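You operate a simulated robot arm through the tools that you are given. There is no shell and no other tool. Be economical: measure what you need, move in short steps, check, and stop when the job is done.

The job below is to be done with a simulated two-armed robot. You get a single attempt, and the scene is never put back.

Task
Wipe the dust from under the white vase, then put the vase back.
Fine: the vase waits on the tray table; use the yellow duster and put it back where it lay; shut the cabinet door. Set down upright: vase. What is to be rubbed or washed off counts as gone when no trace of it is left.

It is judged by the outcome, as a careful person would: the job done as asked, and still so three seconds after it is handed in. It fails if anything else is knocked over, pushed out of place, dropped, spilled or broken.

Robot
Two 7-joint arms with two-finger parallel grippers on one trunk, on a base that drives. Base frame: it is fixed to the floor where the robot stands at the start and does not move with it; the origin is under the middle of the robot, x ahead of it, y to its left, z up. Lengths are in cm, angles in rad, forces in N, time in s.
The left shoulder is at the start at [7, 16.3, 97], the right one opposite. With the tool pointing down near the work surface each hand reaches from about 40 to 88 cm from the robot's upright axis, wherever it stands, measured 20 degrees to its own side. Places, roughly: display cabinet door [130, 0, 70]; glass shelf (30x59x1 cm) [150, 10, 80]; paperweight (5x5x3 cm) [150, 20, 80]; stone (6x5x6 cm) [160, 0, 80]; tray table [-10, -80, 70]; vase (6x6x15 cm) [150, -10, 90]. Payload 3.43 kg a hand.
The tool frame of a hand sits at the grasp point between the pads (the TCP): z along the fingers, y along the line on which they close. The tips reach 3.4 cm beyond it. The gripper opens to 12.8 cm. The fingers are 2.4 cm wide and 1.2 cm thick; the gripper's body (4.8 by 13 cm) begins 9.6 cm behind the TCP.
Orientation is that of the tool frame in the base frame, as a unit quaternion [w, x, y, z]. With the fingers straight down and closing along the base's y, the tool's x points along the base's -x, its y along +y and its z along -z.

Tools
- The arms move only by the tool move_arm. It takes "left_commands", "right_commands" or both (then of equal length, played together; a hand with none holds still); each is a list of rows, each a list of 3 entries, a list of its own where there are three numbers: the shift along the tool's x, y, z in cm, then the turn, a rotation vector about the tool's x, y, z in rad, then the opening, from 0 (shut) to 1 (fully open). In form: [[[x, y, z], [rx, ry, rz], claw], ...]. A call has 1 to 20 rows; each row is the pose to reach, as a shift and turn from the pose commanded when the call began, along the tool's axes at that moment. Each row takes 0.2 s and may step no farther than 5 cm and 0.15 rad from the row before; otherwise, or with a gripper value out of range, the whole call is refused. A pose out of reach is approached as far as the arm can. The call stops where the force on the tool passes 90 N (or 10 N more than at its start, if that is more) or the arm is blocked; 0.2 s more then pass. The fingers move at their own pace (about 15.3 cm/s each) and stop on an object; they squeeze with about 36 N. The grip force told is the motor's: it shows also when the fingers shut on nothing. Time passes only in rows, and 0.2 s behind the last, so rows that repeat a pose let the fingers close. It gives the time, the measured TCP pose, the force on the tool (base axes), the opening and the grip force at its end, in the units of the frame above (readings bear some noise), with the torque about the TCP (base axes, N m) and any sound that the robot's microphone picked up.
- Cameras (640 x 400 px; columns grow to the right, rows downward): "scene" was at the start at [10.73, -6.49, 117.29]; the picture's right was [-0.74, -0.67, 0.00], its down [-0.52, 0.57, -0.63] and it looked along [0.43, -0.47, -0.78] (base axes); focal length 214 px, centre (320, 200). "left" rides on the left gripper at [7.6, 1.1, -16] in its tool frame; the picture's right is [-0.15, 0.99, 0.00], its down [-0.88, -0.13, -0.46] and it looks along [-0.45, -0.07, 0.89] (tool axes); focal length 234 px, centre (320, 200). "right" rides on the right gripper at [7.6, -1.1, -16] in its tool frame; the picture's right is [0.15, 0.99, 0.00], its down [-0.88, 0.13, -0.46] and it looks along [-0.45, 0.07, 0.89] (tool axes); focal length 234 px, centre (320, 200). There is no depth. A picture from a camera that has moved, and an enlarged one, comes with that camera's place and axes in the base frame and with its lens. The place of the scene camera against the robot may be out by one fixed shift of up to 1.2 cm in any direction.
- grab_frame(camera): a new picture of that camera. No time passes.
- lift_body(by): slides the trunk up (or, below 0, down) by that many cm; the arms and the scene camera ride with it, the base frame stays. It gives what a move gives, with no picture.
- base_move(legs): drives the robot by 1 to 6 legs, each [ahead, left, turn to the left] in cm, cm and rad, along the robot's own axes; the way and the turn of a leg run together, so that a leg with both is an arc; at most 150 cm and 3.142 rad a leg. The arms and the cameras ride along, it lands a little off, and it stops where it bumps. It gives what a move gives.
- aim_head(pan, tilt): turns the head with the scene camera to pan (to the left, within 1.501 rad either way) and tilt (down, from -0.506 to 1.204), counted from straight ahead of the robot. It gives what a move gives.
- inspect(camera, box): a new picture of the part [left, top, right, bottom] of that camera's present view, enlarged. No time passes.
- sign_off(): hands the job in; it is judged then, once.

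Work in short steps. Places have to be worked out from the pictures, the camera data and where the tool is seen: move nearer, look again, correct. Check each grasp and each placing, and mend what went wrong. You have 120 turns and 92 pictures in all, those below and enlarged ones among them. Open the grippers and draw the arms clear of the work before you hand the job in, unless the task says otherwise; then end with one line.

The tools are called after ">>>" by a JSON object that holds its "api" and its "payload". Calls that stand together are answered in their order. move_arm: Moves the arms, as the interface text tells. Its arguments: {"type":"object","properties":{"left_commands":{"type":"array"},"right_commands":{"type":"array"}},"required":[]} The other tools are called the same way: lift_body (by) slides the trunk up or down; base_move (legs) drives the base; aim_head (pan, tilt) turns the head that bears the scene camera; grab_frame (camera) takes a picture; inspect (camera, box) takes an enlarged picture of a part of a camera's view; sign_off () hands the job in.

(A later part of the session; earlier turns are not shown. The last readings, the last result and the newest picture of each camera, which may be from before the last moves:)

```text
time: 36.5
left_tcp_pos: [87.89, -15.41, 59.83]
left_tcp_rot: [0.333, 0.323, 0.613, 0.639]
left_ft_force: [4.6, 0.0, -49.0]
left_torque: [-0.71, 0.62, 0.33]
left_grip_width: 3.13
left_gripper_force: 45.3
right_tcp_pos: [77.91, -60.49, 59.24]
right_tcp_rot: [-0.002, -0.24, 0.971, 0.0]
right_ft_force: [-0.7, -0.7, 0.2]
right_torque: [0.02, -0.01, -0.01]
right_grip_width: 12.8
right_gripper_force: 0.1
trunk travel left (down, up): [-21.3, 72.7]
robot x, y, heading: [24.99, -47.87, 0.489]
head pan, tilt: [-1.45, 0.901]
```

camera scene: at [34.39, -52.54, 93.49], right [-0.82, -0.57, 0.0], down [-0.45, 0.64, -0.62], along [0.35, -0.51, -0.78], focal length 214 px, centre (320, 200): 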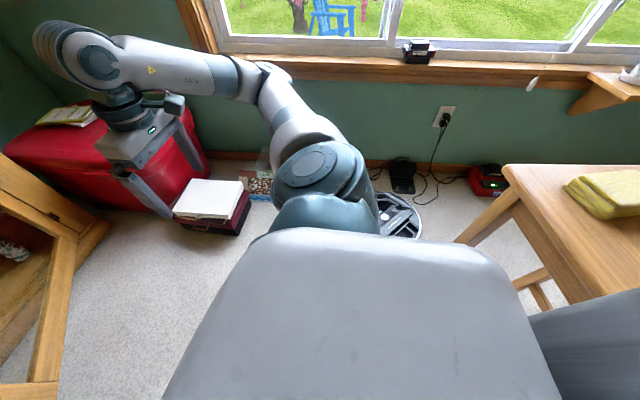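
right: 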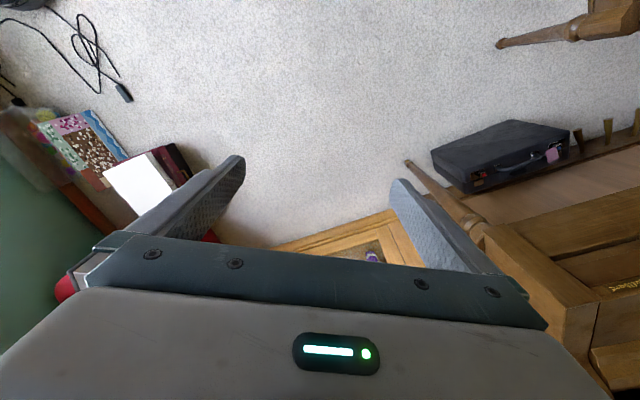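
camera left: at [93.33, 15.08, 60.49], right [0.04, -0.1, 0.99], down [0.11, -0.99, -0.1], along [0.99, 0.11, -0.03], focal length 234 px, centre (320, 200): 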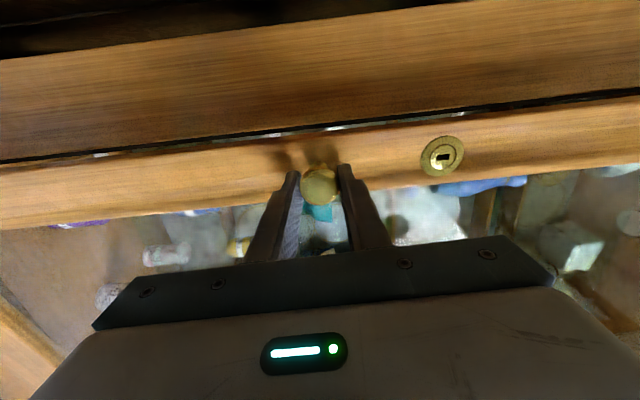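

Door is now ~44° open, but strain is building. I release the knob and back the hand away.

>>> {"api": "move_arm", "payload": {"left_commands": [[[0, 0, 0], [0, 0, 0], 0.3], [[0, 0, 0], [0, 0, 0], 0.6], [[0, 0, -3], [0, 0, 0], 0.6], [[0, 0, -6], [0, 0, 0], 0.6]]}}

>>> {"api": "aim_head", "payload": {"pan": 0.1, "tilt": 0.5}}

>>> {"api": "grab_frame", "payload": {"camera": "scene"}}

```text
time: 37.7
left_tcp_pos: [83.33, -17.02, 66.01]
left_tcp_rot: [0.339, 0.307, 0.564, 0.687]
left_ft_force: [-0.3, -0.2, -0.4]
left_torque: [0.02, 0.04, -0.01]
left_grip_width: 7.68
left_gripper_force: 0.1
right_tcp_pos: [77.63, -60.44, 59.65]
right_tcp_rot: [0.0, -0.242, 0.97, -0.001]
right_ft_force: [0.6, -0.5, 0.7]
right_torque: [-0.01, -0.01, -0.03]
right_grip_width: 12.82
right_gripper_force: 0.1
trunk travel left (down, up): [-21.3, 72.7]
robot x, y, heading: [24.98, -47.73, 0.496]
head pan, tilt: [-1.45, 0.901]
stopped in row 4 (left hand): the arm was blocked; the commanded pose is now the measured one
```

```text
time: 39.3
left_tcp_pos: [83.32, -17.04, 65.81]
left_tcp_rot: [0.34, 0.307, 0.564, 0.687]
left_ft_force: [-0.2, 0.2, 0.2]
left_torque: [0.01, 0.0, 0.03]
left_grip_width: 7.67
left_gripper_force: 0.0
right_tcp_pos: [77.55, -60.41, 59.52]
right_tcp_rot: [0.0, -0.241, 0.971, 0.0]
right_ft_force: [0.5, 0.2, -0.9]
right_torque: [-0.02, 0.02, 0.01]
right_grip_width: 12.83
right_gripper_force: 0.1
trunk travel left (down, up): [-21.3, 72.7]
robot x, y, heading: [24.88, -47.85, 0.488]
head pan, tilt: [0.099, 0.499]
```

```text
59 pictures are left
camera scene: at [37.58, -41.31, 96.88], right [0.55, -0.83, 0.0], down [-0.4, -0.27, -0.88], along [0.73, 0.49, -0.48], focal length 214 px, centre (320, 200)
```

scene: 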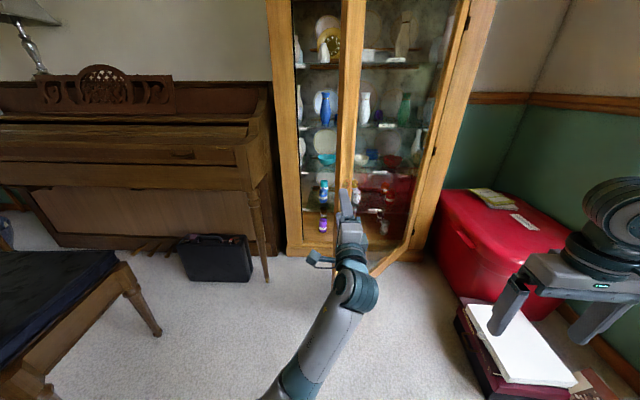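

Door stands ~43° open, edge near (90, −11). I drive left then a bit forward to bring the right arm left of the door edge, to sweep the door wide open from inside.

>>> {"api": "base_move", "payload": {"legs": [[0, 27, 0], [13, 0, 0]]}}

>>> {"api": "move_arm", "payload": {"right_commands": [[[-1, 2, 0], [0, -0.143, 0], 0.5], [[-2, 4, 0], [0, -0.286, 0], 0], [[-3, 6, 0], [0, -0.429, 0], 0], [[-4, 8, 0], [0, -0.571, 0], 0], [[-5, 10, 0], [0, -0.714, 0], 0], [[-6, 12, 0], [0, -0.857, 0], 0], [[-7, 14, 0], [0, -1.0, 0], 0], [[-8, 16, 0], [0, -1.143, 0], 0], [[-9, 18, 0], [0, -1.286, 0], 0], [[-9.5, 20, 0], [0, -1.428, 0], 0], [[-10, 22, 0], [0, -1.571, 0], 0]]}}

>>> {"api": "grab_frame", "payload": {"camera": "scene"}}

```text
time: 42.1
left_tcp_pos: [82.91, 12.43, 65.84]
left_tcp_rot: [0.337, 0.305, 0.566, 0.688]
left_ft_force: [0.5, -0.1, 0.7]
left_torque: [0.02, 0.01, 0.04]
left_grip_width: 7.7
left_gripper_force: 0.0
right_tcp_pos: [77.28, -30.84, 59.55]
right_tcp_rot: [-0.001, -0.245, 0.97, 0.0]
right_ft_force: [-0.3, 0.5, 0.2]
right_torque: [-0.02, 0.01, 0.0]
right_grip_width: 12.79
right_gripper_force: 0.0
trunk travel left (down, up): [-21.3, 72.7]
robot x, y, heading: [24.96, -18.65, 0.498]
head pan, tilt: [0.099, 0.499]
```

```text
time: 44.0
left_tcp_pos: [82.21, 13.63, 65.72]
left_tcp_rot: [0.332, 0.297, 0.57, 0.69]
left_ft_force: [-0.1, -0.4, -0.2]
left_torque: [0.02, -0.02, 0.09]
left_grip_width: 7.67
left_gripper_force: 0.1
right_tcp_pos: [79.49, 1.73, 61.73]
right_tcp_rot: [0.479, -0.168, 0.81, 0.294]
right_ft_force: [1.8, -3.3, 10.9]
right_torque: [0.0, 1.17, 0.41]
right_grip_width: 0.01
right_gripper_force: 32.4
right hand out of reach, approached as far as the arm can: row 3, 4, 5, 6, 7, 8, 9
trunk travel left (down, up): [-21.3, 72.7]
robot x, y, heading: [24.61, -18.2, 0.5]
head pan, tilt: [0.099, 0.499]
stopped in row 9 (right hand): the force on the tool passed its limit at 178 N (the readings are from after the stop); the commanded pose is now the measured one
```

```text
58 pictures are left
camera scene: at [37.2, -12.08, 96.88], right [0.56, -0.83, 0.0], down [-0.4, -0.27, -0.88], along [0.73, 0.49, -0.48], focal length 214 px, centre (320, 200)
```

scene: 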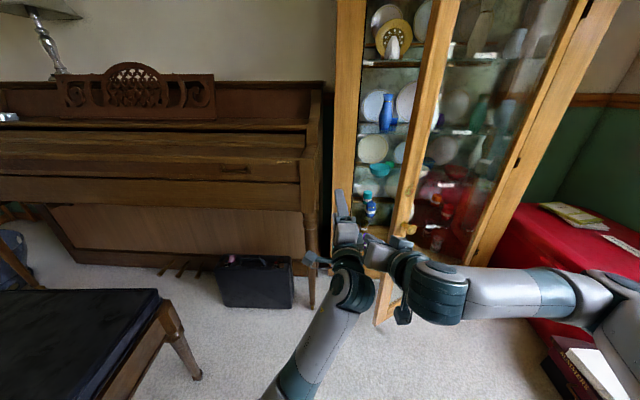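

The right hand met the left one. I move the left hand away to the left first.

>>> {"api": "move_arm", "payload": {"left_commands": [[[4, 0, 0], [0, 0, 0], 0.6], [[8, 0, 0], [0, 0, 0], 0.6], [[12, 0, 0], [0, 0, 0], 0.6], [[16, 0, 0], [0, 0, 0], 0.6], [[20, 0, 0], [0, 0, 0], 0.6]]}}

>>> {"api": "grab_frame", "payload": {"camera": "scene"}}

```text
time: 45.2
left_tcp_pos: [69.96, 29.17, 66.5]
left_tcp_rot: [0.332, 0.297, 0.571, 0.689]
left_ft_force: [-0.3, -0.4, 0.4]
left_torque: [0.01, 0.03, 0.01]
left_grip_width: 7.68
left_gripper_force: 0.0
right_tcp_pos: [79.52, 1.78, 61.58]
right_tcp_rot: [0.479, -0.169, 0.81, 0.292]
right_ft_force: [0.6, 0.5, -0.4]
right_torque: [-0.01, 0.0, 0.03]
right_grip_width: 0.03
right_gripper_force: 33.5
trunk travel left (down, up): [-21.3, 72.7]
robot x, y, heading: [24.56, -18.64, 0.497]
head pan, tilt: [0.099, 0.499]
```

```text
57 pictures are left
camera scene: at [37.15, -12.01, 96.88], right [0.56, -0.83, 0.0], down [-0.4, -0.27, -0.88], along [0.73, 0.49, -0.48], focal length 214 px, centre (320, 200)
```

scene: 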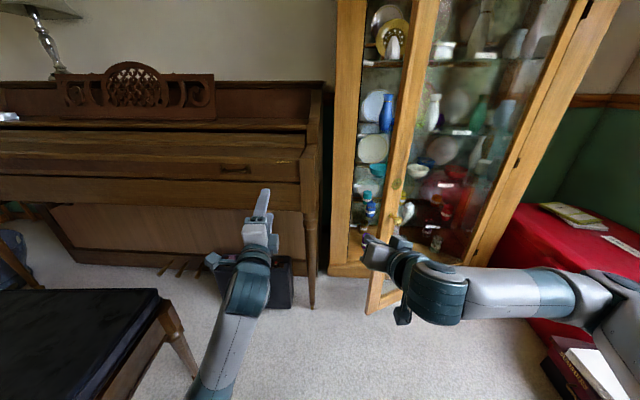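

The left hand is clear; the door got nudged to about 27° open, edge near (98, 4). I take the right hand left around the edge and forward into the gap.

>>> {"api": "move_arm", "payload": {"right_commands": [[[-0.6, 2.5, 3.4], [0, 0, 0], 0], [[-1.1, 5, 6.8], [0, -0.05, 0], 0], [[-2.5, 4.6, 10], [0, -0.1, 0], 0], [[-4.1, 4.2, 13.4], [0, -0.16, 0], 0], [[-5.8, 3.7, 16.9], [0, -0.22, 0], 0], [[-7.5, 3.2, 20.4], [0, -0.3, 0], 0], [[-9.1, 2.8, 23.9], [0, -0.36, 0], 0]]}}

>>> {"api": "grab_frame", "payload": {"camera": "scene"}}

```text
time: 46.8
left_tcp_pos: [69.97, 29.21, 66.42]
left_tcp_rot: [0.331, 0.297, 0.571, 0.69]
left_ft_force: [0.7, 0.1, -0.2]
left_torque: [0.01, 0.05, 0.04]
left_grip_width: 7.68
left_gripper_force: 0.1
right_tcp_pos: [96.13, 21.97, 63.86]
right_tcp_rot: [0.614, -0.101, 0.723, 0.3]
right_ft_force: [0.0, 0.3, 0.0]
right_torque: [-0.01, -0.02, 0.02]
right_grip_width: 0.0
right_gripper_force: 33.1
right hand out of reach, approached as far as the arm can: row 4, 5, 6, 7
trunk travel left (down, up): [-21.3, 72.7]
robot x, y, heading: [24.49, -18.63, 0.493]
head pan, tilt: [0.099, 0.499]
```

```text
56 pictures are left
camera scene: at [37.2, -12.01, 96.87], right [0.56, -0.83, 0.0], down [-0.4, -0.27, -0.88], along [0.73, 0.49, -0.48], focal length 214 px, centre (320, 200)
```

scene: 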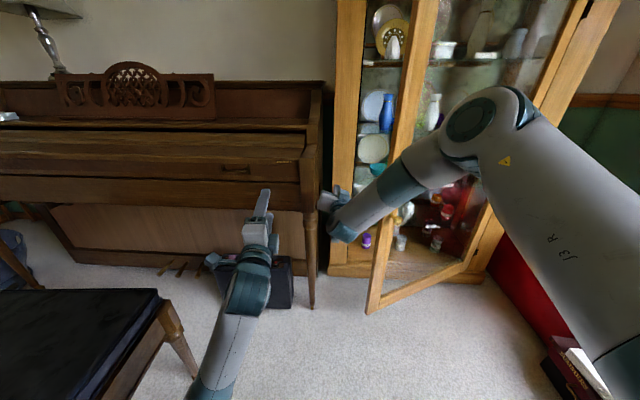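

The right hand is in the gap left of the door edge. I turn the base right so the arm sweeps the door open.

>>> {"api": "base_move", "payload": {"legs": [[0, 0, -0.25], [0, 0, -0.2]]}}

>>> {"api": "grab_frame", "payload": {"camera": "scene"}}

```text
time: 47.9
left_tcp_pos: [75.93, 22.79, 66.35]
left_tcp_rot: [0.378, 0.334, 0.55, 0.666]
left_ft_force: [0.5, 0.3, 0.5]
left_torque: [0.01, -0.02, -0.01]
left_grip_width: 7.67
left_gripper_force: 0.2
right_tcp_pos: [98.97, 13.93, 63.61]
right_tcp_rot: [0.623, -0.066, 0.731, 0.27]
right_ft_force: [-2.7, 1.4, 1.2]
right_torque: [-0.16, 0.04, -0.35]
right_grip_width: 0.01
right_gripper_force: 33.3
trunk travel left (down, up): [-21.3, 72.7]
robot x, y, heading: [24.69, -18.53, 0.362]
head pan, tilt: [0.099, 0.499]
stopped in leg 1: the robot was blocked; the commanded pose is now the measured one
```

```text
55 pictures are left
camera scene: at [37.96, -13.61, 96.87], right [0.45, -0.9, 0.0], down [-0.43, -0.21, -0.88], along [0.79, 0.39, -0.48], focal length 214 px, centre (320, 200)
```

scene: 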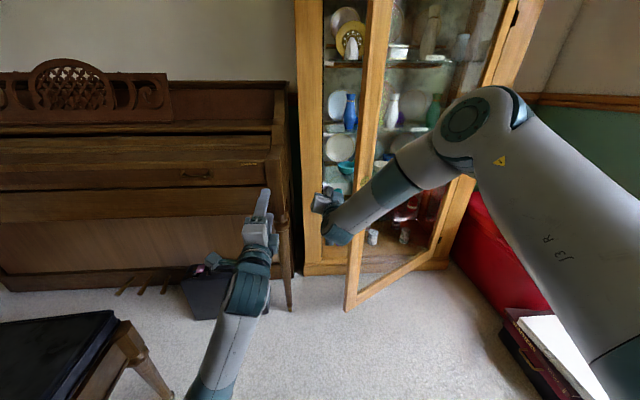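

The arm jams on the door's end edge. I retract the right hand, and instead will hook the edge from behind with the slim-rolled left hand and pull.

>>> {"api": "move_arm", "payload": {"right_commands": [[[0, 2, -3], [0, 0, 0], 0], [[0, 3, -7.5], [0, 0, 0], 0], [[0, 3, -12], [0, 0, 0], 0], [[0, 3, -16.5], [0, 0, 0], 0], [[0, 2, -21], [0, 0, 0], 0], [[0, -2, -23], [0, 0, 0], 0], [[0, -6.5, -24], [0, 0, 0], 0], [[0, -11, -24], [0, 0, 0], 0], [[0, -15.5, -24], [0, 0, 0], 0], [[0, -20, -24], [0, 0, 0], 0]]}}

>>> {"api": "base_move", "payload": {"legs": [[0, 0, 0.13], [10, 4, 0]]}}

>>> {"api": "grab_frame", "payload": {"camera": "scene"}}

```text
time: 50.0
left_tcp_pos: [75.9, 22.88, 66.42]
left_tcp_rot: [0.377, 0.335, 0.549, 0.666]
left_ft_force: [0.8, -0.1, 0.0]
left_torque: [0.0, -0.01, 0.02]
left_grip_width: 7.66
left_gripper_force: 0.2
right_tcp_pos: [79.83, -4.1, 63.8]
right_tcp_rot: [0.623, -0.065, 0.732, 0.269]
right_ft_force: [0.0, 0.0, -0.7]
right_torque: [0.06, -0.01, -0.01]
right_grip_width: 0.02
right_gripper_force: 32.9
right hand out of reach, approached as far as the arm can: row 7, 8, 9, 10
trunk travel left (down, up): [-21.3, 72.7]
robot x, y, heading: [24.24, -18.6, 0.359]
head pan, tilt: [0.099, 0.499]
```

```text
time: 51.8
left_tcp_pos: [75.6, 35.51, 66.46]
left_tcp_rot: [0.336, 0.299, 0.571, 0.687]
left_ft_force: [-4.0, -1.1, -0.1]
left_torque: [-0.08, 0.14, 0.02]
left_grip_width: 7.64
left_gripper_force: 0.0
right_tcp_pos: [83.25, 9.8, 63.94]
right_tcp_rot: [0.605, -0.11, 0.726, 0.307]
right_ft_force: [0.7, 0.6, 0.3]
right_torque: [0.0, 0.0, -0.02]
right_grip_width: 0.0
right_gripper_force: 33.1
trunk travel left (down, up): [-21.3, 72.7]
robot x, y, heading: [30.05, -11.45, 0.485]
head pan, tilt: [0.099, 0.499]
stopped in leg 2: the force on the tool passed its limit at 158 N (the readings are from after the stop); the commanded pose is now the measured one
```

```text
54 pictures are left
camera scene: at [42.82, -5.22, 96.89], right [0.56, -0.83, 0.0], down [-0.4, -0.27, -0.88], along [0.73, 0.49, -0.48], focal length 214 px, centre (320, 200)
```

scene: 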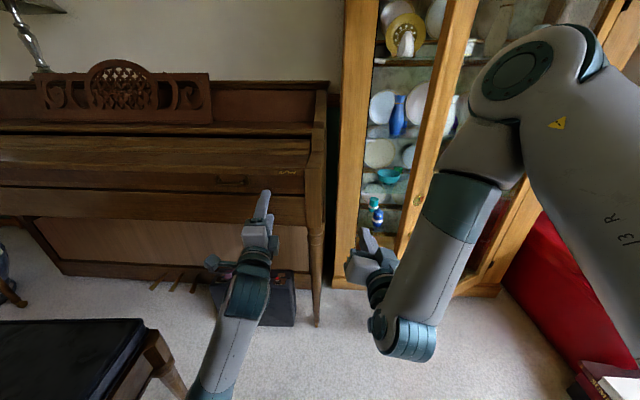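

The left hand brushed the piano, so I draw it back a little, and use the right hand as the hook: forward past the edge, then yaw right behind the door.

>>> {"api": "move_arm", "payload": {"left_commands": [[[-1, 0, -2], [0, 0, 0], 0.6], [[-2, 0, -4], [0, 0, 0], 0.6], [[-3, 0, -5], [0, 0, 0], 0.6], [[-4, 0, -6], [0, 0, 0], 0.6]]}}

>>> {"api": "move_arm", "payload": {"right_commands": [[[-0.5, -0.4, 4.5], [0, 0, 0], 0], [[-1, -0.8, 9], [0, 0, 0], 0], [[-1.5, -1.3, 13.5], [0, 0, 0], 0], [[-2.2, -1.8, 18], [0, 0, 0], 0], [[-2.2, -1.8, 19.8], [0.1, -0.035, 0.01], 0], [[-3.2, -4.8, 19.8], [0.22, -0.075, 0.02], 0], [[-4.2, -7.9, 19.8], [0.33, -0.11, 0.03], 0], [[-5.2, -11, 19.8], [0.44, -0.15, 0.037], 0], [[-6.2, -14, 19.8], [0.55, -0.185, 0.046], 0], [[-7.2, -17.1, 19.8], [0.66, -0.22, 0.055], 0]]}}

>>> {"api": "grab_frame", "payload": {"camera": "scene"}}

```text
time: 52.8
left_tcp_pos: [73.17, 28.78, 65.19]
left_tcp_rot: [0.336, 0.3, 0.57, 0.687]
left_ft_force: [-0.3, -0.6, 1.0]
left_torque: [0.0, -0.02, -0.01]
left_grip_width: 7.68
left_gripper_force: 0.1
right_tcp_pos: [83.27, 9.81, 63.82]
right_tcp_rot: [0.605, -0.111, 0.726, 0.307]
right_ft_force: [-0.1, 0.2, 0.4]
right_torque: [0.01, -0.01, 0.0]
right_grip_width: 0.0
right_gripper_force: 32.7
trunk travel left (down, up): [-21.3, 72.7]
robot x, y, heading: [30.43, -11.5, 0.493]
head pan, tilt: [0.099, 0.499]
```

```text
time: 55.0
left_tcp_pos: [73.35, 28.87, 65.03]
left_tcp_rot: [0.335, 0.3, 0.571, 0.687]
left_ft_force: [-0.2, -0.6, -0.1]
left_torque: [0.04, -0.02, 0.07]
left_grip_width: 7.7
left_gripper_force: 0.0
right_tcp_pos: [110.5, 5.91, 63.55]
right_tcp_rot: [0.673, 0.147, 0.721, 0.081]
right_ft_force: [0.6, 2.6, 0.2]
right_torque: [-0.03, -0.02, -0.36]
right_grip_width: 0.01
right_gripper_force: 33.0
right hand out of reach, approached as far as the arm can: row 1, 2, 3, 4
trunk travel left (down, up): [-21.3, 72.7]
robot x, y, heading: [30.22, -11.67, 0.493]
head pan, tilt: [0.099, 0.499]
```

```text
53 pictures are left
camera scene: at [43.0, -5.27, 96.86], right [0.56, -0.83, 0.0], down [-0.4, -0.27, -0.88], along [0.73, 0.49, -0.48], focal length 214 px, centre (320, 200)
```

scene: 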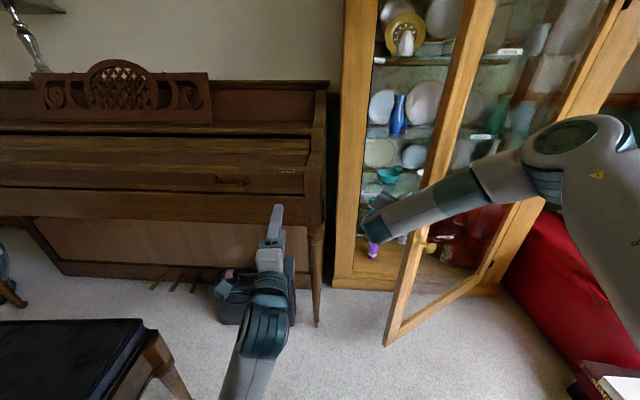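

The right hand is now behind the door edge. I pull it outward and to the right along the door's arc.

>>> {"api": "move_arm", "payload": {"right_commands": [[[-0.7, -2.7, -2], [0, 0, 0], 0], [[-1.4, -5.3, -4], [0, 0, 0], 0], [[-2.1, -8, -6], [0, 0, 0], 0], [[-2.8, -10.6, -8.1], [0, 0, 0], 0], [[-3.5, -13.3, -10.1], [0, 0, 0], 0], [[-4.5, -16.5, -11], [0, 0, 0], 0], [[-5.5, -19.7, -11.8], [0, 0, 0], 0], [[-6.5, -22.9, -12.4], [0, 0, 0], 0], [[-7.5, -26, -13], [0, 0, 0], 0], [[-8.5, -29.2, -13.6], [0, 0, 0], 0]]}}

>>> {"api": "grab_frame", "payload": {"camera": "scene"}}

```text
time: 55.4
left_tcp_pos: [73.2, 28.77, 65.0]
left_tcp_rot: [0.336, 0.3, 0.571, 0.687]
left_ft_force: [-0.3, 0.0, 0.7]
left_torque: [0.03, 0.02, -0.05]
left_grip_width: 7.66
left_gripper_force: 0.1
right_tcp_pos: [108.91, 4.58, 63.69]
right_tcp_rot: [0.673, 0.139, 0.721, 0.087]
right_ft_force: [17.9, 14.3, -6.1]
right_torque: [0.17, -0.64, -0.94]
right_grip_width: 0.01
right_gripper_force: 33.0
trunk travel left (down, up): [-21.3, 72.7]
robot x, y, heading: [30.24, -11.66, 0.491]
head pan, tilt: [0.099, 0.499]
stopped in row 1 (right hand): the force on the tool passed its limit at 174 N (the readings are from after the stop); the commanded pose is now the measured one
```

```text
52 pictures are left
camera scene: at [42.92, -5.18, 96.86], right [0.56, -0.83, 0.0], down [-0.4, -0.27, -0.88], along [0.73, 0.49, -0.48], focal length 214 px, centre (320, 200)
```

scene: 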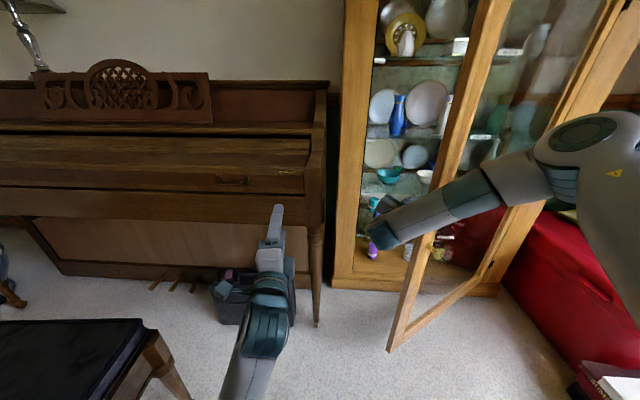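

A quick touch tripped the force limit, yet the door gave way a bit. I repeat slowly, ~1 cm per row.

>>> {"api": "move_arm", "payload": {"right_commands": [[[-0.2, -0.7, -0.5], [0, 0, 0], 0], [[-0.4, -1.4, -1.0], [0, 0, 0], 0], [[-0.6, -2.1, -1.6], [0, 0, 0], 0], [[-0.8, -2.9, -2.2], [0, 0, 0], 0], [[-1.0, -3.7, -2.8], [0, 0, 0], 0], [[-1.2, -4.5, -3.4], [0, 0, 0], 0], [[-1.4, -5.4, -4.0], [0, 0, 0], 0], [[-1.7, -6.3, -4.7], [0, 0, 0], 0], [[-1.9, -7.3, -5.4], [0, 0, 0], 0], [[-2.2, -8.3, -6.1], [0, 0, 0], 0], [[-2.5, -9.3, -6.8], [0, 0, 0], 0], [[-2.8, -10.4, -7.4], [0, 0, 0], 0], [[-3.1, -11.5, -8.0], [0, 0, 0], 0], [[-3.4, -12.6, -8.6], [0, 0, 0], 0], [[-3.7, -13.8, -9.2], [0, 0, 0], 0], [[-4.0, -15, -9.7], [0, 0, 0], 0], [[-4.4, -16.2, -10.2], [0, 0, 0], 0], [[-4.8, -17.5, -10.6], [0, 0, 0], 0], [[-5.2, -18.8, -11], [0, 0, 0], 0], [[-5.5, -20, -11.4], [0, 0, 0], 0]]}}

>>> {"api": "grab_frame", "payload": {"camera": "scene"}}

```text
time: 55.8
left_tcp_pos: [73.2, 28.74, 65.08]
left_tcp_rot: [0.336, 0.3, 0.57, 0.687]
left_ft_force: [0.6, 0.1, 0.1]
left_torque: [0.03, 0.01, -0.03]
left_grip_width: 7.71
left_gripper_force: 0.0
right_tcp_pos: [108.68, 4.41, 63.71]
right_tcp_rot: [0.673, 0.135, 0.721, 0.091]
right_ft_force: [24.2, 18.2, 1.0]
right_torque: [-0.3, 0.47, -1.16]
right_grip_width: 0.0
right_gripper_force: 32.8
trunk travel left (down, up): [-21.3, 72.7]
robot x, y, heading: [30.38, -12.09, 0.489]
head pan, tilt: [0.099, 0.499]
stopped in row 1 (right hand): the force on the tool passed its limit at 119 N (the readings are from after the stop); the commanded pose is now the measured one
```

```text
51 pictures are left
camera scene: at [42.92, -5.19, 96.87], right [0.56, -0.83, 0.0], down [-0.4, -0.27, -0.88], along [0.73, 0.49, -0.48], focal length 214 px, centre (320, 200)
```

scene: 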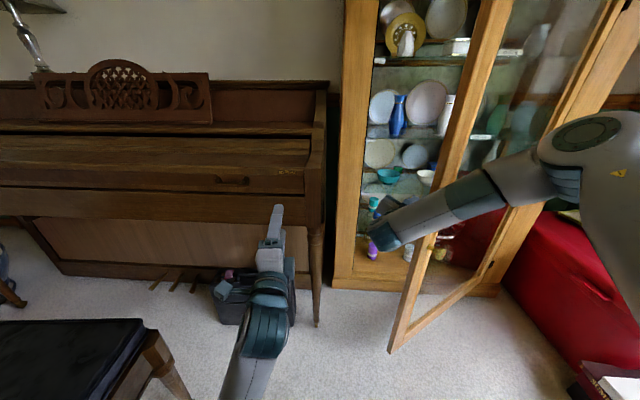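

Contact is right (force purely outward), just too abrupt. I ramp up very gently.

>>> {"api": "move_arm", "payload": {"right_commands": [[[0, -0.1, -0.1], [0, 0, 0], 0], [[0, -0.2, -0.2], [0, 0, 0], 0], [[-0.1, -0.4, -0.3], [0, 0, 0], 0], [[-0.2, -0.6, -0.5], [0, 0, 0], 0], [[-0.3, -0.9, -0.7], [0, 0, 0], 0], [[-0.4, -1.2, -0.9], [0, 0, 0], 0], [[-0.5, -1.6, -1.2], [0, 0, 0], 0], [[-0.6, -2.0, -1.5], [0, 0, 0], 0], [[-0.7, -2.5, -1.9], [0, 0, 0], 0], [[-0.8, -3.0, -2.3], [0, 0, 0], 0], [[-1.0, -3.6, -2.7], [0, 0, 0], 0], [[-1.1, -4.2, -3.1], [0, 0, 0], 0], [[-1.3, -4.9, -3.6], [0, 0, 0], 0], [[-1.5, -5.6, -4.1], [0, 0, 0], 0], [[-1.7, -6.4, -4.6], [0, 0, 0], 0], [[-1.9, -7.2, -5.2], [0, 0, 0], 0], [[-2.1, -8.0, -5.8], [0, 0, 0], 0], [[-2.3, -8.9, -6.4], [0, 0, 0], 0], [[-2.5, -9.8, -7.0], [0, 0, 0], 0], [[-2.7, -10.7, -7.6], [0, 0, 0], 0]]}}

```text
time: 56.7
left_tcp_pos: [73.18, 28.73, 65.15]
left_tcp_rot: [0.336, 0.3, 0.571, 0.686]
left_ft_force: [0.1, -0.2, 0.2]
left_torque: [0.0, 0.02, 0.0]
left_grip_width: 7.68
left_gripper_force: 0.1
right_tcp_pos: [108.38, 4.22, 63.75]
right_tcp_rot: [0.673, 0.134, 0.722, 0.095]
right_ft_force: [18.4, 15.8, 1.9]
right_torque: [-0.32, 0.52, -1.15]
right_grip_width: 0.0
right_gripper_force: 32.8
trunk travel left (down, up): [-21.3, 72.7]
robot x, y, heading: [30.39, -11.65, 0.486]
head pan, tilt: [0.099, 0.499]
stopped in row 4 (right hand): the force on the tool passed its limit at 96 N (the readings are from after the stop); the commanded pose is now the measured one
```

I see: the door is pinched between my right forearm in front and the hand behind. I withdraw the right arm by reversing the path, to let the left arm (whose elbow points the other way) do the hooking.

>>> {"api": "move_arm", "payload": {"right_commands": [[[0.6, 1.5, 0.3], [-0.08, 0.03, 0], 0], [[1.6, 4, -2], [-0.2, 0.07, -0.015], 0], [[2.4, 6, -4], [-0.32, 0.11, -0.027], 0], [[3.2, 8, -6], [-0.44, 0.15, -0.037], 0], [[4, 10, -8], [-0.55, 0.185, -0.046], 0], [[4.8, 12, -10], [-0.66, 0.22, -0.055], 0], [[4.3, 9.5, -14.2], [-0.66, 0.22, -0.055], 0], [[3.8, 7, -18.4], [-0.66, 0.22, -0.055], 0], [[3.3, 4.5, -22.6], [-0.66, 0.22, -0.055], 0], [[2.8, 1.8, -27.1], [-0.66, 0.22, -0.055], 0]]}}

>>> {"api": "grab_frame", "payload": {"camera": "scene"}}

```text
refused: row 10 steps farther than a row can; nothing moved
```

```text
50 pictures are left
camera scene: at [42.89, -5.19, 96.88], right [0.56, -0.83, 0.0], down [-0.4, -0.27, -0.88], along [0.73, 0.49, -0.48], focal length 214 px, centre (320, 200)
```

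scene: 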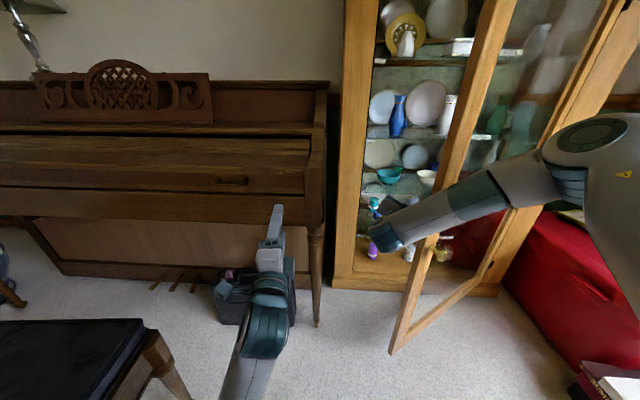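

A step was slightly long; I shorten it.

>>> {"api": "move_arm", "payload": {"right_commands": [[[0.6, 1.5, 0.3], [-0.08, 0.03, 0], 0], [[1.6, 4, -2], [-0.2, 0.07, -0.015], 0], [[2.4, 6, -4], [-0.32, 0.11, -0.027], 0], [[3.2, 8, -6], [-0.44, 0.15, -0.037], 0], [[4, 10, -8], [-0.55, 0.185, -0.046], 0], [[4.8, 12, -10], [-0.66, 0.22, -0.055], 0], [[4.3, 9.7, -14], [-0.66, 0.22, -0.055], 0], [[3.9, 7.4, -18], [-0.66, 0.22, -0.055], 0], [[3.4, 5.1, -22], [-0.66, 0.22, -0.055], 0], [[3, 2.8, -26], [-0.66, 0.22, -0.055], 0]]}}

```text
time: 58.9
left_tcp_pos: [73.26, 28.83, 65.17]
left_tcp_rot: [0.336, 0.3, 0.571, 0.686]
left_ft_force: [0.2, 0.4, -0.2]
left_torque: [0.02, -0.01, -0.01]
left_grip_width: 7.7
left_gripper_force: 0.1
right_tcp_pos: [82.41, 10.42, 63.77]
right_tcp_rot: [0.601, -0.119, 0.725, 0.316]
right_ft_force: [1.1, 0.5, 0.4]
right_torque: [-0.02, -0.01, 0.03]
right_grip_width: 0.0
right_gripper_force: 33.2
right hand out of reach, approached as far as the arm can: row 4, 5, 6, 7, 8, 9, 10
trunk travel left (down, up): [-21.3, 72.7]
robot x, y, heading: [30.39, -11.93, 0.489]
head pan, tilt: [0.099, 0.499]
```

Now I swing the right hand down and out to the right, out of the way.

>>> {"api": "move_arm", "payload": {"right_commands": [[[-0.9, -2.4, -1.7], [0.032, 0.132, -0.012], 0.2], [[-1.7, -4.9, -3.4], [0.064, 0.264, -0.024], 0.2], [[-2.6, -7.3, -5.1], [0.097, 0.396, -0.036], 0.2], [[-3.5, -9.7, -6.8], [0.129, 0.528, -0.048], 0.2], [[-4.3, -12.2, -8.5], [0.161, 0.66, -0.06], 0.2], [[-5.2, -14.6, -10.3], [0.193, 0.792, -0.072], 0.2], [[-6, -17, -12], [0.225, 0.924, -0.084], 0.2], [[-6.9, -19.5, -13.7], [0.257, 1.056, -0.096], 0.2], [[-7.8, -21.9, -15.4], [0.29, 1.188, -0.108], 0.2], [[-8.6, -24.4, -17.1], [0.322, 1.32, -0.12], 0.2], [[-9.5, -26.8, -18.8], [0.354, 1.452, -0.132], 0.2]]}}

>>> {"api": "grab_frame", "payload": {"camera": "scene"}}

```text
time: 61.3
left_tcp_pos: [73.23, 28.75, 65.1]
left_tcp_rot: [0.336, 0.3, 0.571, 0.687]
left_ft_force: [0.3, -0.5, -0.3]
left_torque: [0.02, -0.01, 0.01]
left_grip_width: 7.69
left_gripper_force: 0.0
right_tcp_pos: [84.65, -23.76, 65.79]
right_tcp_rot: [-0.001, -0.245, 0.969, 0.0]
right_ft_force: [-0.4, -0.4, 0.0]
right_torque: [0.0, -0.02, 0.01]
right_grip_width: 2.55
right_gripper_force: 0.0
right hand out of reach, approached as far as the arm can: row 1, 2, 3, 4, 5, 6
trunk travel left (down, up): [-21.3, 72.7]
robot x, y, heading: [30.42, -11.86, 0.487]
head pan, tilt: [0.099, 0.499]
```

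```text
49 pictures are left
camera scene: at [42.9, -5.22, 96.88], right [0.56, -0.83, 0.0], down [-0.4, -0.27, -0.88], along [0.73, 0.49, -0.48], focal length 214 px, centre (320, 200)
```

scene: 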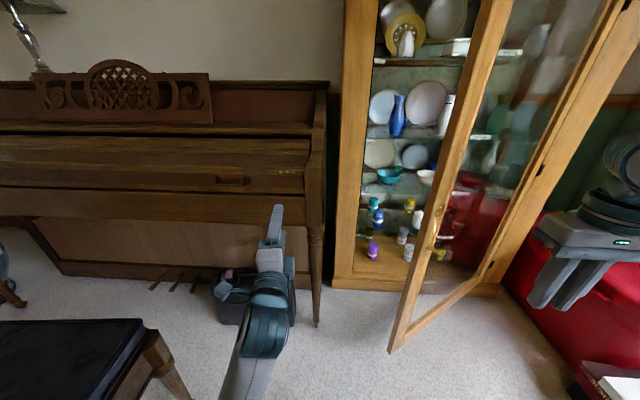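

Door edge is near (95, −3). I shift the base right and slightly back, tuck the right hand away, then bring the left hand around the edge.

>>> {"api": "base_move", "payload": {"legs": [[-3, -14, 0]]}}

>>> {"api": "move_arm", "payload": {"right_commands": [[[1, -3, 0], [0, 0, 0], 0.2], [[2, -6, 0], [0, 0, 0], 0.2], [[3, -9, 0], [0, 0, 0], 0.2], [[4, -12, 0], [0, 0, 0], 0.2], [[5, -14, 0], [0, 0, 0], 0.2]]}}

```text
time: 62.6
left_tcp_pos: [76.85, 15.47, 65.08]
left_tcp_rot: [0.336, 0.3, 0.57, 0.687]
left_ft_force: [-0.5, 0.8, 0.5]
left_torque: [0.01, 0.01, 0.0]
left_grip_width: 7.7
left_gripper_force: 0.0
right_tcp_pos: [88.33, -36.97, 65.77]
right_tcp_rot: [0.0, -0.245, 0.97, 0.001]
right_ft_force: [0.2, 0.4, -0.9]
right_torque: [0.01, 0.02, -0.03]
right_grip_width: 2.57
right_gripper_force: 0.0
trunk travel left (down, up): [-21.3, 72.7]
robot x, y, heading: [34.0, -25.04, 0.487]
head pan, tilt: [0.099, 0.499]
```

```text
time: 63.8
left_tcp_pos: [76.91, 15.48, 65.19]
left_tcp_rot: [0.336, 0.3, 0.571, 0.686]
left_ft_force: [-0.4, 0.2, -0.1]
left_torque: [0.0, 0.03, 0.03]
left_grip_width: 7.67
left_gripper_force: 0.0
right_tcp_pos: [90.59, -51.77, 65.83]
right_tcp_rot: [-0.001, -0.245, 0.97, 0.001]
right_ft_force: [-0.3, 0.4, 0.5]
right_torque: [0.02, 0.01, -0.02]
right_grip_width: 2.54
right_gripper_force: 0.1
trunk travel left (down, up): [-21.3, 72.7]
robot x, y, heading: [33.8, -25.13, 0.494]
head pan, tilt: [0.099, 0.499]
```

Now the left hand goes forward left of the edge and then yaws right behind the door.

>>> {"api": "move_arm", "payload": {"left_commands": [[[-1.6, -1, 3.9], [0, 0, 0], 0], [[-3.3, -2, 7.8], [0, 0, 0], 0], [[-4.9, -3, 11.7], [0, 0, 0], 0], [[-6.5, -4, 15.6], [0, 0, 0], 0], [[-8.2, -5.1, 19.5], [0, 0, 0], 0], [[-10.9, -5.1, 20], [-0.003, -0.13, -0.022], 0], [[-13.7, -5.1, 20.4], [-0.007, -0.257, -0.043], 0], [[-16.4, -5.1, 20.9], [-0.01, -0.385, -0.065], 0], [[-19.2, -5.1, 21.3], [-0.013, -0.513, -0.087], 0], [[-22, -5.1, 21.8], [-0.017, -0.642, -0.108], 0], [[-24.7, -5.1, 22.2], [-0.02, -0.77, -0.13], 0]]}}

>>> {"api": "grab_frame", "payload": {"camera": "scene"}}

```text
time: 66.2
left_tcp_pos: [109.78, 9.11, 63.04]
left_tcp_rot: [0.571, 0.496, 0.414, 0.506]
left_ft_force: [-0.4, 0.3, -0.9]
left_torque: [-0.01, -0.04, 0.02]
left_grip_width: 0.01
left_gripper_force: 32.6
right_tcp_pos: [90.58, -51.84, 65.94]
right_tcp_rot: [0.0, -0.245, 0.97, 0.002]
right_ft_force: [0.4, -0.2, -0.2]
right_torque: [0.0, 0.01, -0.01]
right_grip_width: 2.55
right_gripper_force: 0.0
trunk travel left (down, up): [-21.3, 72.7]
robot x, y, heading: [34.03, -25.24, 0.487]
head pan, tilt: [0.099, 0.499]
```

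```text
48 pictures are left
camera scene: at [46.6, -18.55, 96.87], right [0.56, -0.83, 0.0], down [-0.4, -0.27, -0.88], along [0.73, 0.49, -0.48], focal length 214 px, centre (320, 200)
```

scene: 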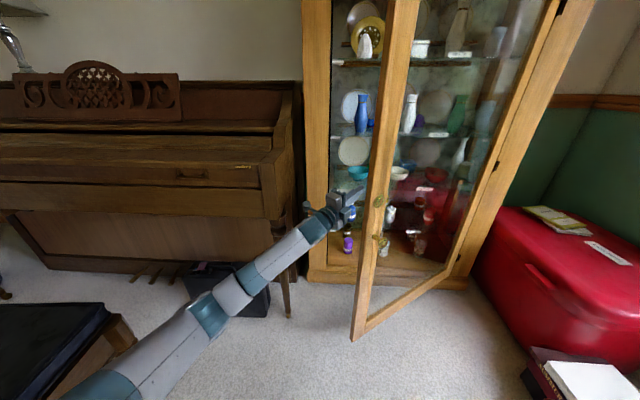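

The left hand is cleanly behind the door. I sweep outward and right in small steps.

>>> {"api": "move_arm", "payload": {"left_commands": [[[-1, 0.1, -0.7], [0, 0, 0], 0], [[-2, 0.3, -1.4], [0, 0, 0], 0], [[-3, 0.4, -2], [0, 0, 0], 0], [[-4, 0.5, -2.7], [0, 0, 0], 0], [[-5, 0.7, -3.4], [0, 0, 0], 0], [[-5.7, 0.8, -3.9], [0, 0, 0], 0], [[-6.4, 0.9, -4.3], [0, 0, 0], 0], [[-7.1, 1, -4.8], [0, 0, 0], 0], [[-7.8, 1.1, -5.2], [0, 0, 0], 0], [[-8.5, 1.2, -5.7], [0, 0, 0], 0], [[-9.3, 1.3, -6.3], [0, 0, 0], 0], [[-10.1, 1.4, -6.8], [0, 0, 0], 0], [[-11, 1.5, -7.4], [0, 0, 0], 0], [[-11.9, 1.6, -8], [0, 0, 0], 0], [[-12.8, 1.7, -8.6], [0, 0, 0], 0], [[-13.7, 1.8, -9.2], [0, 0, 0], 0], [[-14.6, 2, -9.8], [0, 0, 0], 0], [[-15.6, 2.2, -10.5], [0, 0, 0], 0]]}}

```text
time: 70.0
left_tcp_pos: [97.0, -4.83, 63.01]
left_tcp_rot: [0.571, 0.495, 0.415, 0.506]
left_ft_force: [-1.0, -0.1, -0.6]
left_torque: [0.02, -0.02, -0.02]
left_grip_width: 0.03
left_gripper_force: 32.9
right_tcp_pos: [90.57, -51.7, 65.78]
right_tcp_rot: [-0.001, -0.244, 0.97, 0.001]
right_ft_force: [-0.2, 0.1, 0.4]
right_torque: [0.04, 0.03, -0.02]
right_grip_width: 2.58
right_gripper_force: 0.1
trunk travel left (down, up): [-21.3, 72.7]
robot x, y, heading: [33.95, -24.99, 0.485]
head pan, tilt: [0.099, 0.499]
```

Moving freely with no force at the tool; I continue the sweep to the right.

>>> {"api": "move_arm", "payload": {"left_commands": [[[-1.2, 0.1, -0.3], [0, 0, 0], 0], [[-2.5, 0.1, -0.6], [0, 0, 0], 0], [[-4, 0.2, -0.9], [0, 0, 0], 0], [[-5.5, 0.3, -1.1], [0, 0, 0], 0], [[-7, 0.3, -1.3], [0, 0, 0], 0], [[-8.5, 0.4, -1.5], [0, 0, 0], 0], [[-10, 0.5, -1.7], [0, 0, 0], 0], [[-11.5, 0.6, -1.9], [0, 0, 0], 0], [[-13, 0.7, -2.1], [0, 0, 0], 0], [[-14.5, 0.8, -2.2], [0, 0, 0], 0], [[-16, 0.8, -2.3], [0, 0, 0], 0], [[-17.5, 0.8, -2], [0, 0, 0], 0], [[-19, 0.8, -1.6], [0, 0, 0], 0], [[-20.5, 0.8, -1.2], [0, 0, 0], 0], [[-22, 0.8, -0.8], [0, 0, 0], 0]]}}

>>> {"api": "grab_frame", "payload": {"camera": "scene"}}

```text
time: 73.4
left_tcp_pos: [93.73, -23.88, 61.65]
left_tcp_rot: [0.55, 0.504, 0.408, 0.526]
left_ft_force: [-0.7, -0.1, 0.8]
left_torque: [0.03, 0.0, 0.0]
left_grip_width: 0.0
left_gripper_force: 33.1
right_tcp_pos: [90.47, -51.81, 65.87]
right_tcp_rot: [0.0, -0.244, 0.97, 0.0]
right_ft_force: [0.3, 0.1, 0.1]
right_torque: [0.01, 0.0, -0.01]
right_grip_width: 2.54
right_gripper_force: 0.0
trunk travel left (down, up): [-21.3, 72.7]
robot x, y, heading: [34.14, -25.29, 0.491]
head pan, tilt: [0.099, 0.499]
stopped in row 15 (left hand): the arm was blocked; the commanded pose is now the measured one
```

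```text
47 pictures are left
camera scene: at [46.61, -18.55, 96.88], right [0.56, -0.83, 0.0], down [-0.4, -0.27, -0.88], along [0.73, 0.49, -0.48], focal length 214 px, centre (320, 200)
```

scene: 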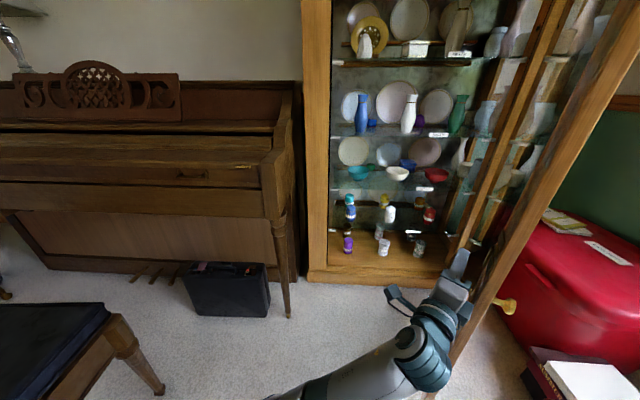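

Door is about 63° open and swinging freely. I drive forward a bit and turn right so the left hand pushes it wider, the right hand turning away with the body.

>>> {"api": "base_move", "payload": {"legs": [[7, 0, 0], [0, 0, -0.25], [0, 0, -0.25]]}}

>>> {"api": "grab_frame", "payload": {"camera": "scene"}}

```text
time: 76.2
left_tcp_pos: [93.0, -49.31, 61.6]
left_tcp_rot: [0.663, 0.591, 0.27, 0.373]
left_ft_force: [-0.6, -0.9, 0.0]
left_torque: [0.01, -0.01, -0.01]
left_grip_width: 0.0
left_gripper_force: 33.2
right_tcp_pos: [76.82, -72.29, 65.81]
right_tcp_rot: [0.0, 0.003, 1.0, 0.002]
right_ft_force: [0.6, 0.4, -0.5]
right_torque: [0.0, -0.01, 0.0]
right_grip_width: 2.56
right_gripper_force: 0.0
trunk travel left (down, up): [-21.3, 72.7]
robot x, y, heading: [40.06, -21.52, -0.006]
head pan, tilt: [0.099, 0.499]
```

```text
46 pictures are left
camera scene: at [54.75, -21.96, 96.88], right [0.09, -1.0, 0.0], down [-0.48, -0.04, -0.88], along [0.87, 0.08, -0.48], focal length 214 px, centre (320, 200)
```

scene: 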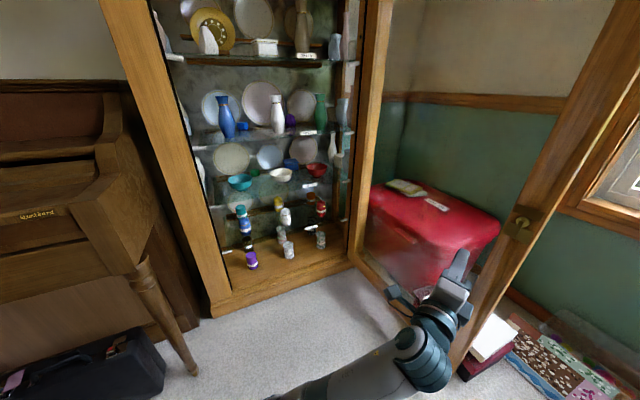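

The door now stands well past 90°. I back out along its inner side, square up to the cabinet, and raise the trunk.

>>> {"api": "base_move", "payload": {"legs": [[-30, 3, 0], [0, 0, 0.5]]}}

>>> {"api": "lift_body", "payload": {"by": 23.7}}

>>> {"api": "grab_frame", "payload": {"camera": "scene"}}

```text
time: 79.6
left_tcp_pos: [69.62, -17.41, 61.57]
left_tcp_rot: [0.55, 0.504, 0.408, 0.527]
left_ft_force: [-0.1, 0.2, -0.8]
left_torque: [-0.04, 0.03, -0.01]
left_grip_width: 0.03
left_gripper_force: 33.0
right_tcp_pos: [66.58, -45.09, 65.94]
right_tcp_rot: [-0.001, -0.246, 0.969, 0.0]
right_ft_force: [-0.2, 0.2, 1.1]
right_torque: [0.0, -0.02, 0.04]
right_grip_width: 2.57
right_gripper_force: 0.0
trunk travel left (down, up): [-21.3, 72.7]
robot x, y, heading: [9.91, -18.61, 0.491]
head pan, tilt: [0.099, 0.499]
```

```text
time: 82.1
left_tcp_pos: [69.69, -17.35, 85.19]
left_tcp_rot: [0.55, 0.504, 0.409, 0.526]
left_ft_force: [0.1, -0.1, 0.6]
left_torque: [0.01, -0.02, -0.02]
left_grip_width: 0.0
left_gripper_force: 32.9
right_tcp_pos: [66.66, -45.09, 89.46]
right_tcp_rot: [0.0, -0.246, 0.969, 0.0]
right_ft_force: [-0.6, 0.3, -0.2]
right_torque: [0.01, 0.01, 0.0]
right_grip_width: 2.55
right_gripper_force: 0.1
trunk travel left (down, up): [-45.0, 49.0]
robot x, y, heading: [10.12, -18.5, 0.494]
head pan, tilt: [0.099, 0.499]
```

```text
45 pictures are left
camera scene: at [22.65, -12.1, 120.57], right [0.56, -0.83, 0.0], down [-0.4, -0.27, -0.88], along [0.73, 0.49, -0.48], focal length 214 px, centre (320, 200)
```

scene: 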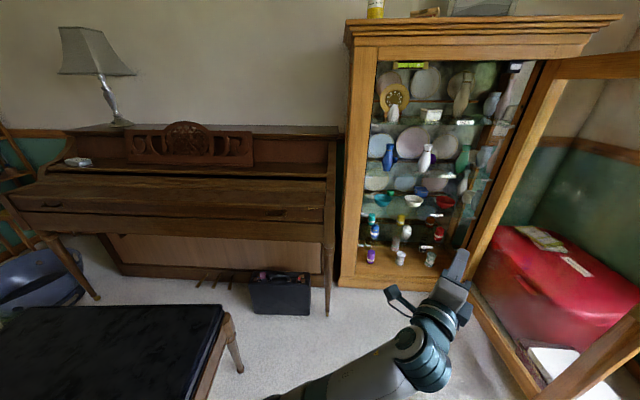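

Now the left arm folds back to a tool-down pose on its own side.

>>> {"api": "move_arm", "payload": {"left_commands": [[[2.3, 0.2, -2.4], [0.056, 0.099, -0.088], 0], [[4.7, 0.4, -4.7], [0.112, 0.198, -0.176], 0], [[7, 0.6, -7.1], [0.168, 0.297, -0.265], 0], [[9.3, 0.8, -9.5], [0.224, 0.396, -0.353], 0], [[11.7, 0.9, -11.9], [0.28, 0.496, -0.441], 0], [[14, 1.1, -14.2], [0.336, 0.595, -0.529], 0], [[16.3, 1.3, -16.6], [0.392, 0.694, -0.617], 0], [[18.7, 1.5, -19], [0.448, 0.793, -0.705], 0], [[21, 1.7, -21.4], [0.504, 0.892, -0.794], 0], [[23.3, 1.9, -23.7], [0.56, 0.991, -0.882], 0], [[25.7, 2.1, -26.1], [0.616, 1.09, -0.97], 0], [[28, 2.3, -28.5], [0.672, 1.189, -1.058], 0], [[30.3, 2.5, -30.8], [0.728, 1.288, -1.146], 0], [[32.7, 2.6, -33.2], [0.784, 1.388, -1.234], 0], [[35, 2.8, -35.6], [0.84, 1.487, -1.323], 0], [[37.3, 3, -38], [0.896, 1.586, -1.411], 0], [[39.7, 3.2, -40.3], [0.952, 1.685, -1.499], 0], [[42, 3.4, -42.7], [1.008, 1.784, -1.587], 0]]}}

```text
time: 82.9
left_tcp_pos: [65.55, -5.12, 88.43]
left_tcp_rot: [0.481, 0.416, 0.524, 0.566]
left_ft_force: [-0.7, 0.3, 0.4]
left_torque: [0.02, -0.02, -0.02]
left_grip_width: 0.0
left_gripper_force: 33.4
right_tcp_pos: [66.66, -45.17, 89.57]
right_tcp_rot: [0.0, -0.246, 0.969, 0.001]
right_ft_force: [-0.2, 0.4, 0.7]
right_torque: [0.0, -0.01, 0.02]
right_grip_width: 2.6
right_gripper_force: 0.1
trunk travel left (down, up): [-45.0, 49.0]
robot x, y, heading: [9.85, -18.59, 0.494]
head pan, tilt: [0.099, 0.499]
stopped in row 4 (left hand): the arm was blocked; the commanded pose is now the measured one
```

Blocked when retracting first; so I first translate the left hand to its own side at this distance.

>>> {"api": "move_arm", "payload": {"left_commands": [[[4.3, 0.2, 1.5], [0, 0, 0], 0], [[8.6, 0.4, 2], [0, 0, 0], 0], [[12.8, 0.6, 1.5], [0, 0, 0], 0], [[17.1, 0.8, 0.5], [0, 0, 0], 0], [[21.4, 1, -0.6], [0, 0, 0], 0], [[25.7, 1.2, -1.8], [0, 0, 0], 0], [[30, 1.4, -3], [0, 0, 0], 0], [[34.2, 1.6, -4.2], [0, 0, 0], 0]]}}

```text
time: 84.7
left_tcp_pos: [54.98, 27.5, 88.27]
left_tcp_rot: [0.484, 0.416, 0.526, 0.562]
left_ft_force: [0.8, 0.2, 0.3]
left_torque: [-0.02, -0.02, 0.02]
left_grip_width: 0.0
left_gripper_force: 32.9
right_tcp_pos: [66.64, -45.1, 89.69]
right_tcp_rot: [0.001, -0.247, 0.969, 0.001]
right_ft_force: [-0.7, -0.2, 0.9]
right_torque: [0.0, -0.02, 0.01]
right_grip_width: 2.53
right_gripper_force: 0.0
trunk travel left (down, up): [-45.0, 49.0]
robot x, y, heading: [9.84, -18.6, 0.495]
head pan, tilt: [0.099, 0.499]
```

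Now I rotate it to tool-down, retracting in the second half.

>>> {"api": "move_arm", "payload": {"left_commands": [[[0, 0, 0], [0.067, 0.096, -0.084], 0], [[0, 0, 0], [0.134, 0.191, -0.168], 0], [[0, 0, 0], [0.201, 0.287, -0.252], 0], [[0, 0, 0], [0.268, 0.383, -0.336], 0], [[0, 0, 0], [0.335, 0.478, -0.42], 0], [[0, 0, 0], [0.402, 0.574, -0.504], 0], [[0, 0, 0], [0.469, 0.67, -0.588], 0], [[0, 0, 0], [0.536, 0.766, -0.672], 0], [[0.8, 0.3, -2.5], [0.604, 0.861, -0.755], 0], [[1.7, 0.6, -5], [0.671, 0.957, -0.839], 0], [[2.6, 0.9, -7.5], [0.738, 1.053, -0.923], 0], [[3.5, 1.2, -10], [0.805, 1.148, -1.007], 0], [[4.4, 1.5, -13], [0.872, 1.244, -1.091], 0], [[5.3, 1.8, -16], [0.939, 1.34, -1.175], 0], [[6.1, 2.1, -18.5], [1.006, 1.435, -1.259], 0], [[6.9, 2.4, -21], [1.073, 1.531, -1.343], 0]]}}

```text
time: 88.1
left_tcp_pos: [29.24, 36.59, 88.17]
left_tcp_rot: [0.001, -0.247, 0.969, 0.0]
left_ft_force: [1.2, -0.7, 0.0]
left_torque: [0.03, -0.02, -0.01]
left_grip_width: 0.02
left_gripper_force: 32.5
left hand out of reach, approached as far as the arm can: row 8, 9, 10, 11, 12, 13, 14, 15, 16
right_tcp_pos: [66.68, -45.15, 89.52]
right_tcp_rot: [-0.001, -0.246, 0.969, 0.001]
right_ft_force: [-0.3, -0.4, -0.2]
right_torque: [-0.01, 0.0, -0.02]
right_grip_width: 2.56
right_gripper_force: 0.1
trunk travel left (down, up): [-45.0, 49.0]
robot x, y, heading: [9.97, -18.78, 0.497]
head pan, tilt: [0.099, 0.499]
```

Left arm is folded. Now the right hand swings up to point forward in front of its shoulder, fingers closing horizontally.

>>> {"api": "move_arm", "payload": {"right_commands": [[[-1.7, 2.8, 0], [0, -0.131, 0], 0.8], [[-3.5, 5.7, 0], [0, -0.262, 0], 0.8], [[-5.2, 8.5, 0], [0, -0.393, 0], 0.8], [[-7, 11.3, 0], [0, -0.524, 0], 0.8], [[-8.7, 14.2, 0], [0, -0.654, 0], 0.8], [[-10.5, 17, 0], [0, -0.785, 0], 0.8], [[-12.2, 19.8, 0], [0, -0.916, 0], 0.8], [[-14, 22.7, 0], [0, -1.047, 0], 0.8], [[-15.7, 25.5, 0], [0, -1.178, 0], 0.8], [[-17.5, 28.3, 0], [0, -1.309, 0], 0.8], [[-19.2, 31.2, 0], [0, -1.44, 0], 0.8], [[-21, 34, 0], [0, -1.571, 0], 0.8]]}}

>>> {"api": "aim_head", "payload": {"pan": 0, "tilt": 0.35}}

>>> {"api": "base_move", "payload": {"legs": [[50, 4, 0]]}}

>>> {"api": "grab_frame", "payload": {"camera": "scene"}}

```text
time: 90.7
left_tcp_pos: [29.27, 36.42, 88.32]
left_tcp_rot: [0.002, -0.246, 0.969, 0.002]
left_ft_force: [0.1, -1.4, 0.2]
left_torque: [0.09, 0.01, -0.03]
left_grip_width: 0.0
left_gripper_force: 32.5
right_tcp_pos: [72.04, -6.33, 89.94]
right_tcp_rot: [0.562, -0.199, 0.776, 0.204]
right_ft_force: [0.2, -0.5, -0.3]
right_torque: [0.05, 0.01, 0.08]
right_grip_width: 10.26
right_gripper_force: 0.0
right hand out of reach, approached as far as the arm can: row 5, 6, 7, 8, 9, 10, 11, 12
trunk travel left (down, up): [-45.0, 49.0]
robot x, y, heading: [10.11, -18.38, 0.494]
head pan, tilt: [0.099, 0.499]
```

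```text
time: 91.4
left_tcp_pos: [29.15, 36.64, 88.03]
left_tcp_rot: [0.001, -0.247, 0.969, 0.001]
left_ft_force: [-0.2, -0.1, 0.0]
left_torque: [0.01, 0.0, 0.0]
left_grip_width: 0.0
left_gripper_force: 33.0
right_tcp_pos: [72.12, -6.1, 89.92]
right_tcp_rot: [0.561, -0.2, 0.777, 0.203]
right_ft_force: [-0.1, 0.0, -0.6]
right_torque: [0.01, 0.02, -0.01]
right_grip_width: 10.23
right_gripper_force: 0.0
trunk travel left (down, up): [-45.0, 49.0]
robot x, y, heading: [10.09, -18.81, 0.491]
head pan, tilt: [0.0, 0.351]
```

```text
time: 94.3
left_tcp_pos: [70.97, 63.53, 87.97]
left_tcp_rot: [0.0, -0.247, 0.969, 0.001]
left_ft_force: [0.5, 0.5, 0.7]
left_torque: [-0.04, 0.02, 0.0]
left_grip_width: 0.0
left_gripper_force: 32.8
right_tcp_pos: [113.81, 20.73, 89.83]
right_tcp_rot: [0.561, -0.2, 0.777, 0.203]
right_ft_force: [0.8, -0.7, -0.2]
right_torque: [0.04, 0.0, -0.02]
right_grip_width: 10.24
right_gripper_force: 0.0
trunk travel left (down, up): [-45.0, 49.0]
robot x, y, heading: [51.84, 8.07, 0.495]
head pan, tilt: [0.0, 0.351]
```

```text
44 pictures are left
camera scene: at [64.96, 14.13, 121.94], right [0.47, -0.88, 0.0], down [-0.3, -0.16, -0.94], along [0.83, 0.44, -0.34], focal length 214 px, centre (320, 200)
```

scene: 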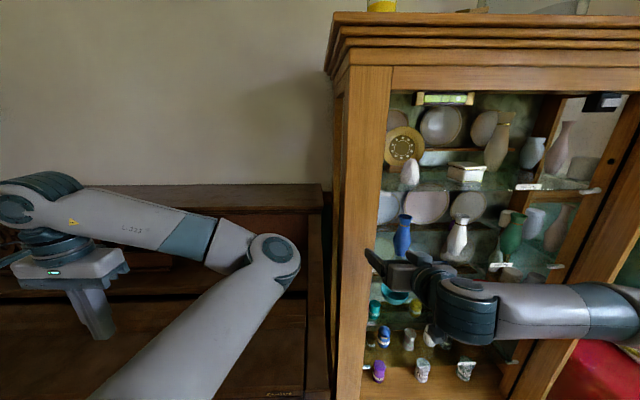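

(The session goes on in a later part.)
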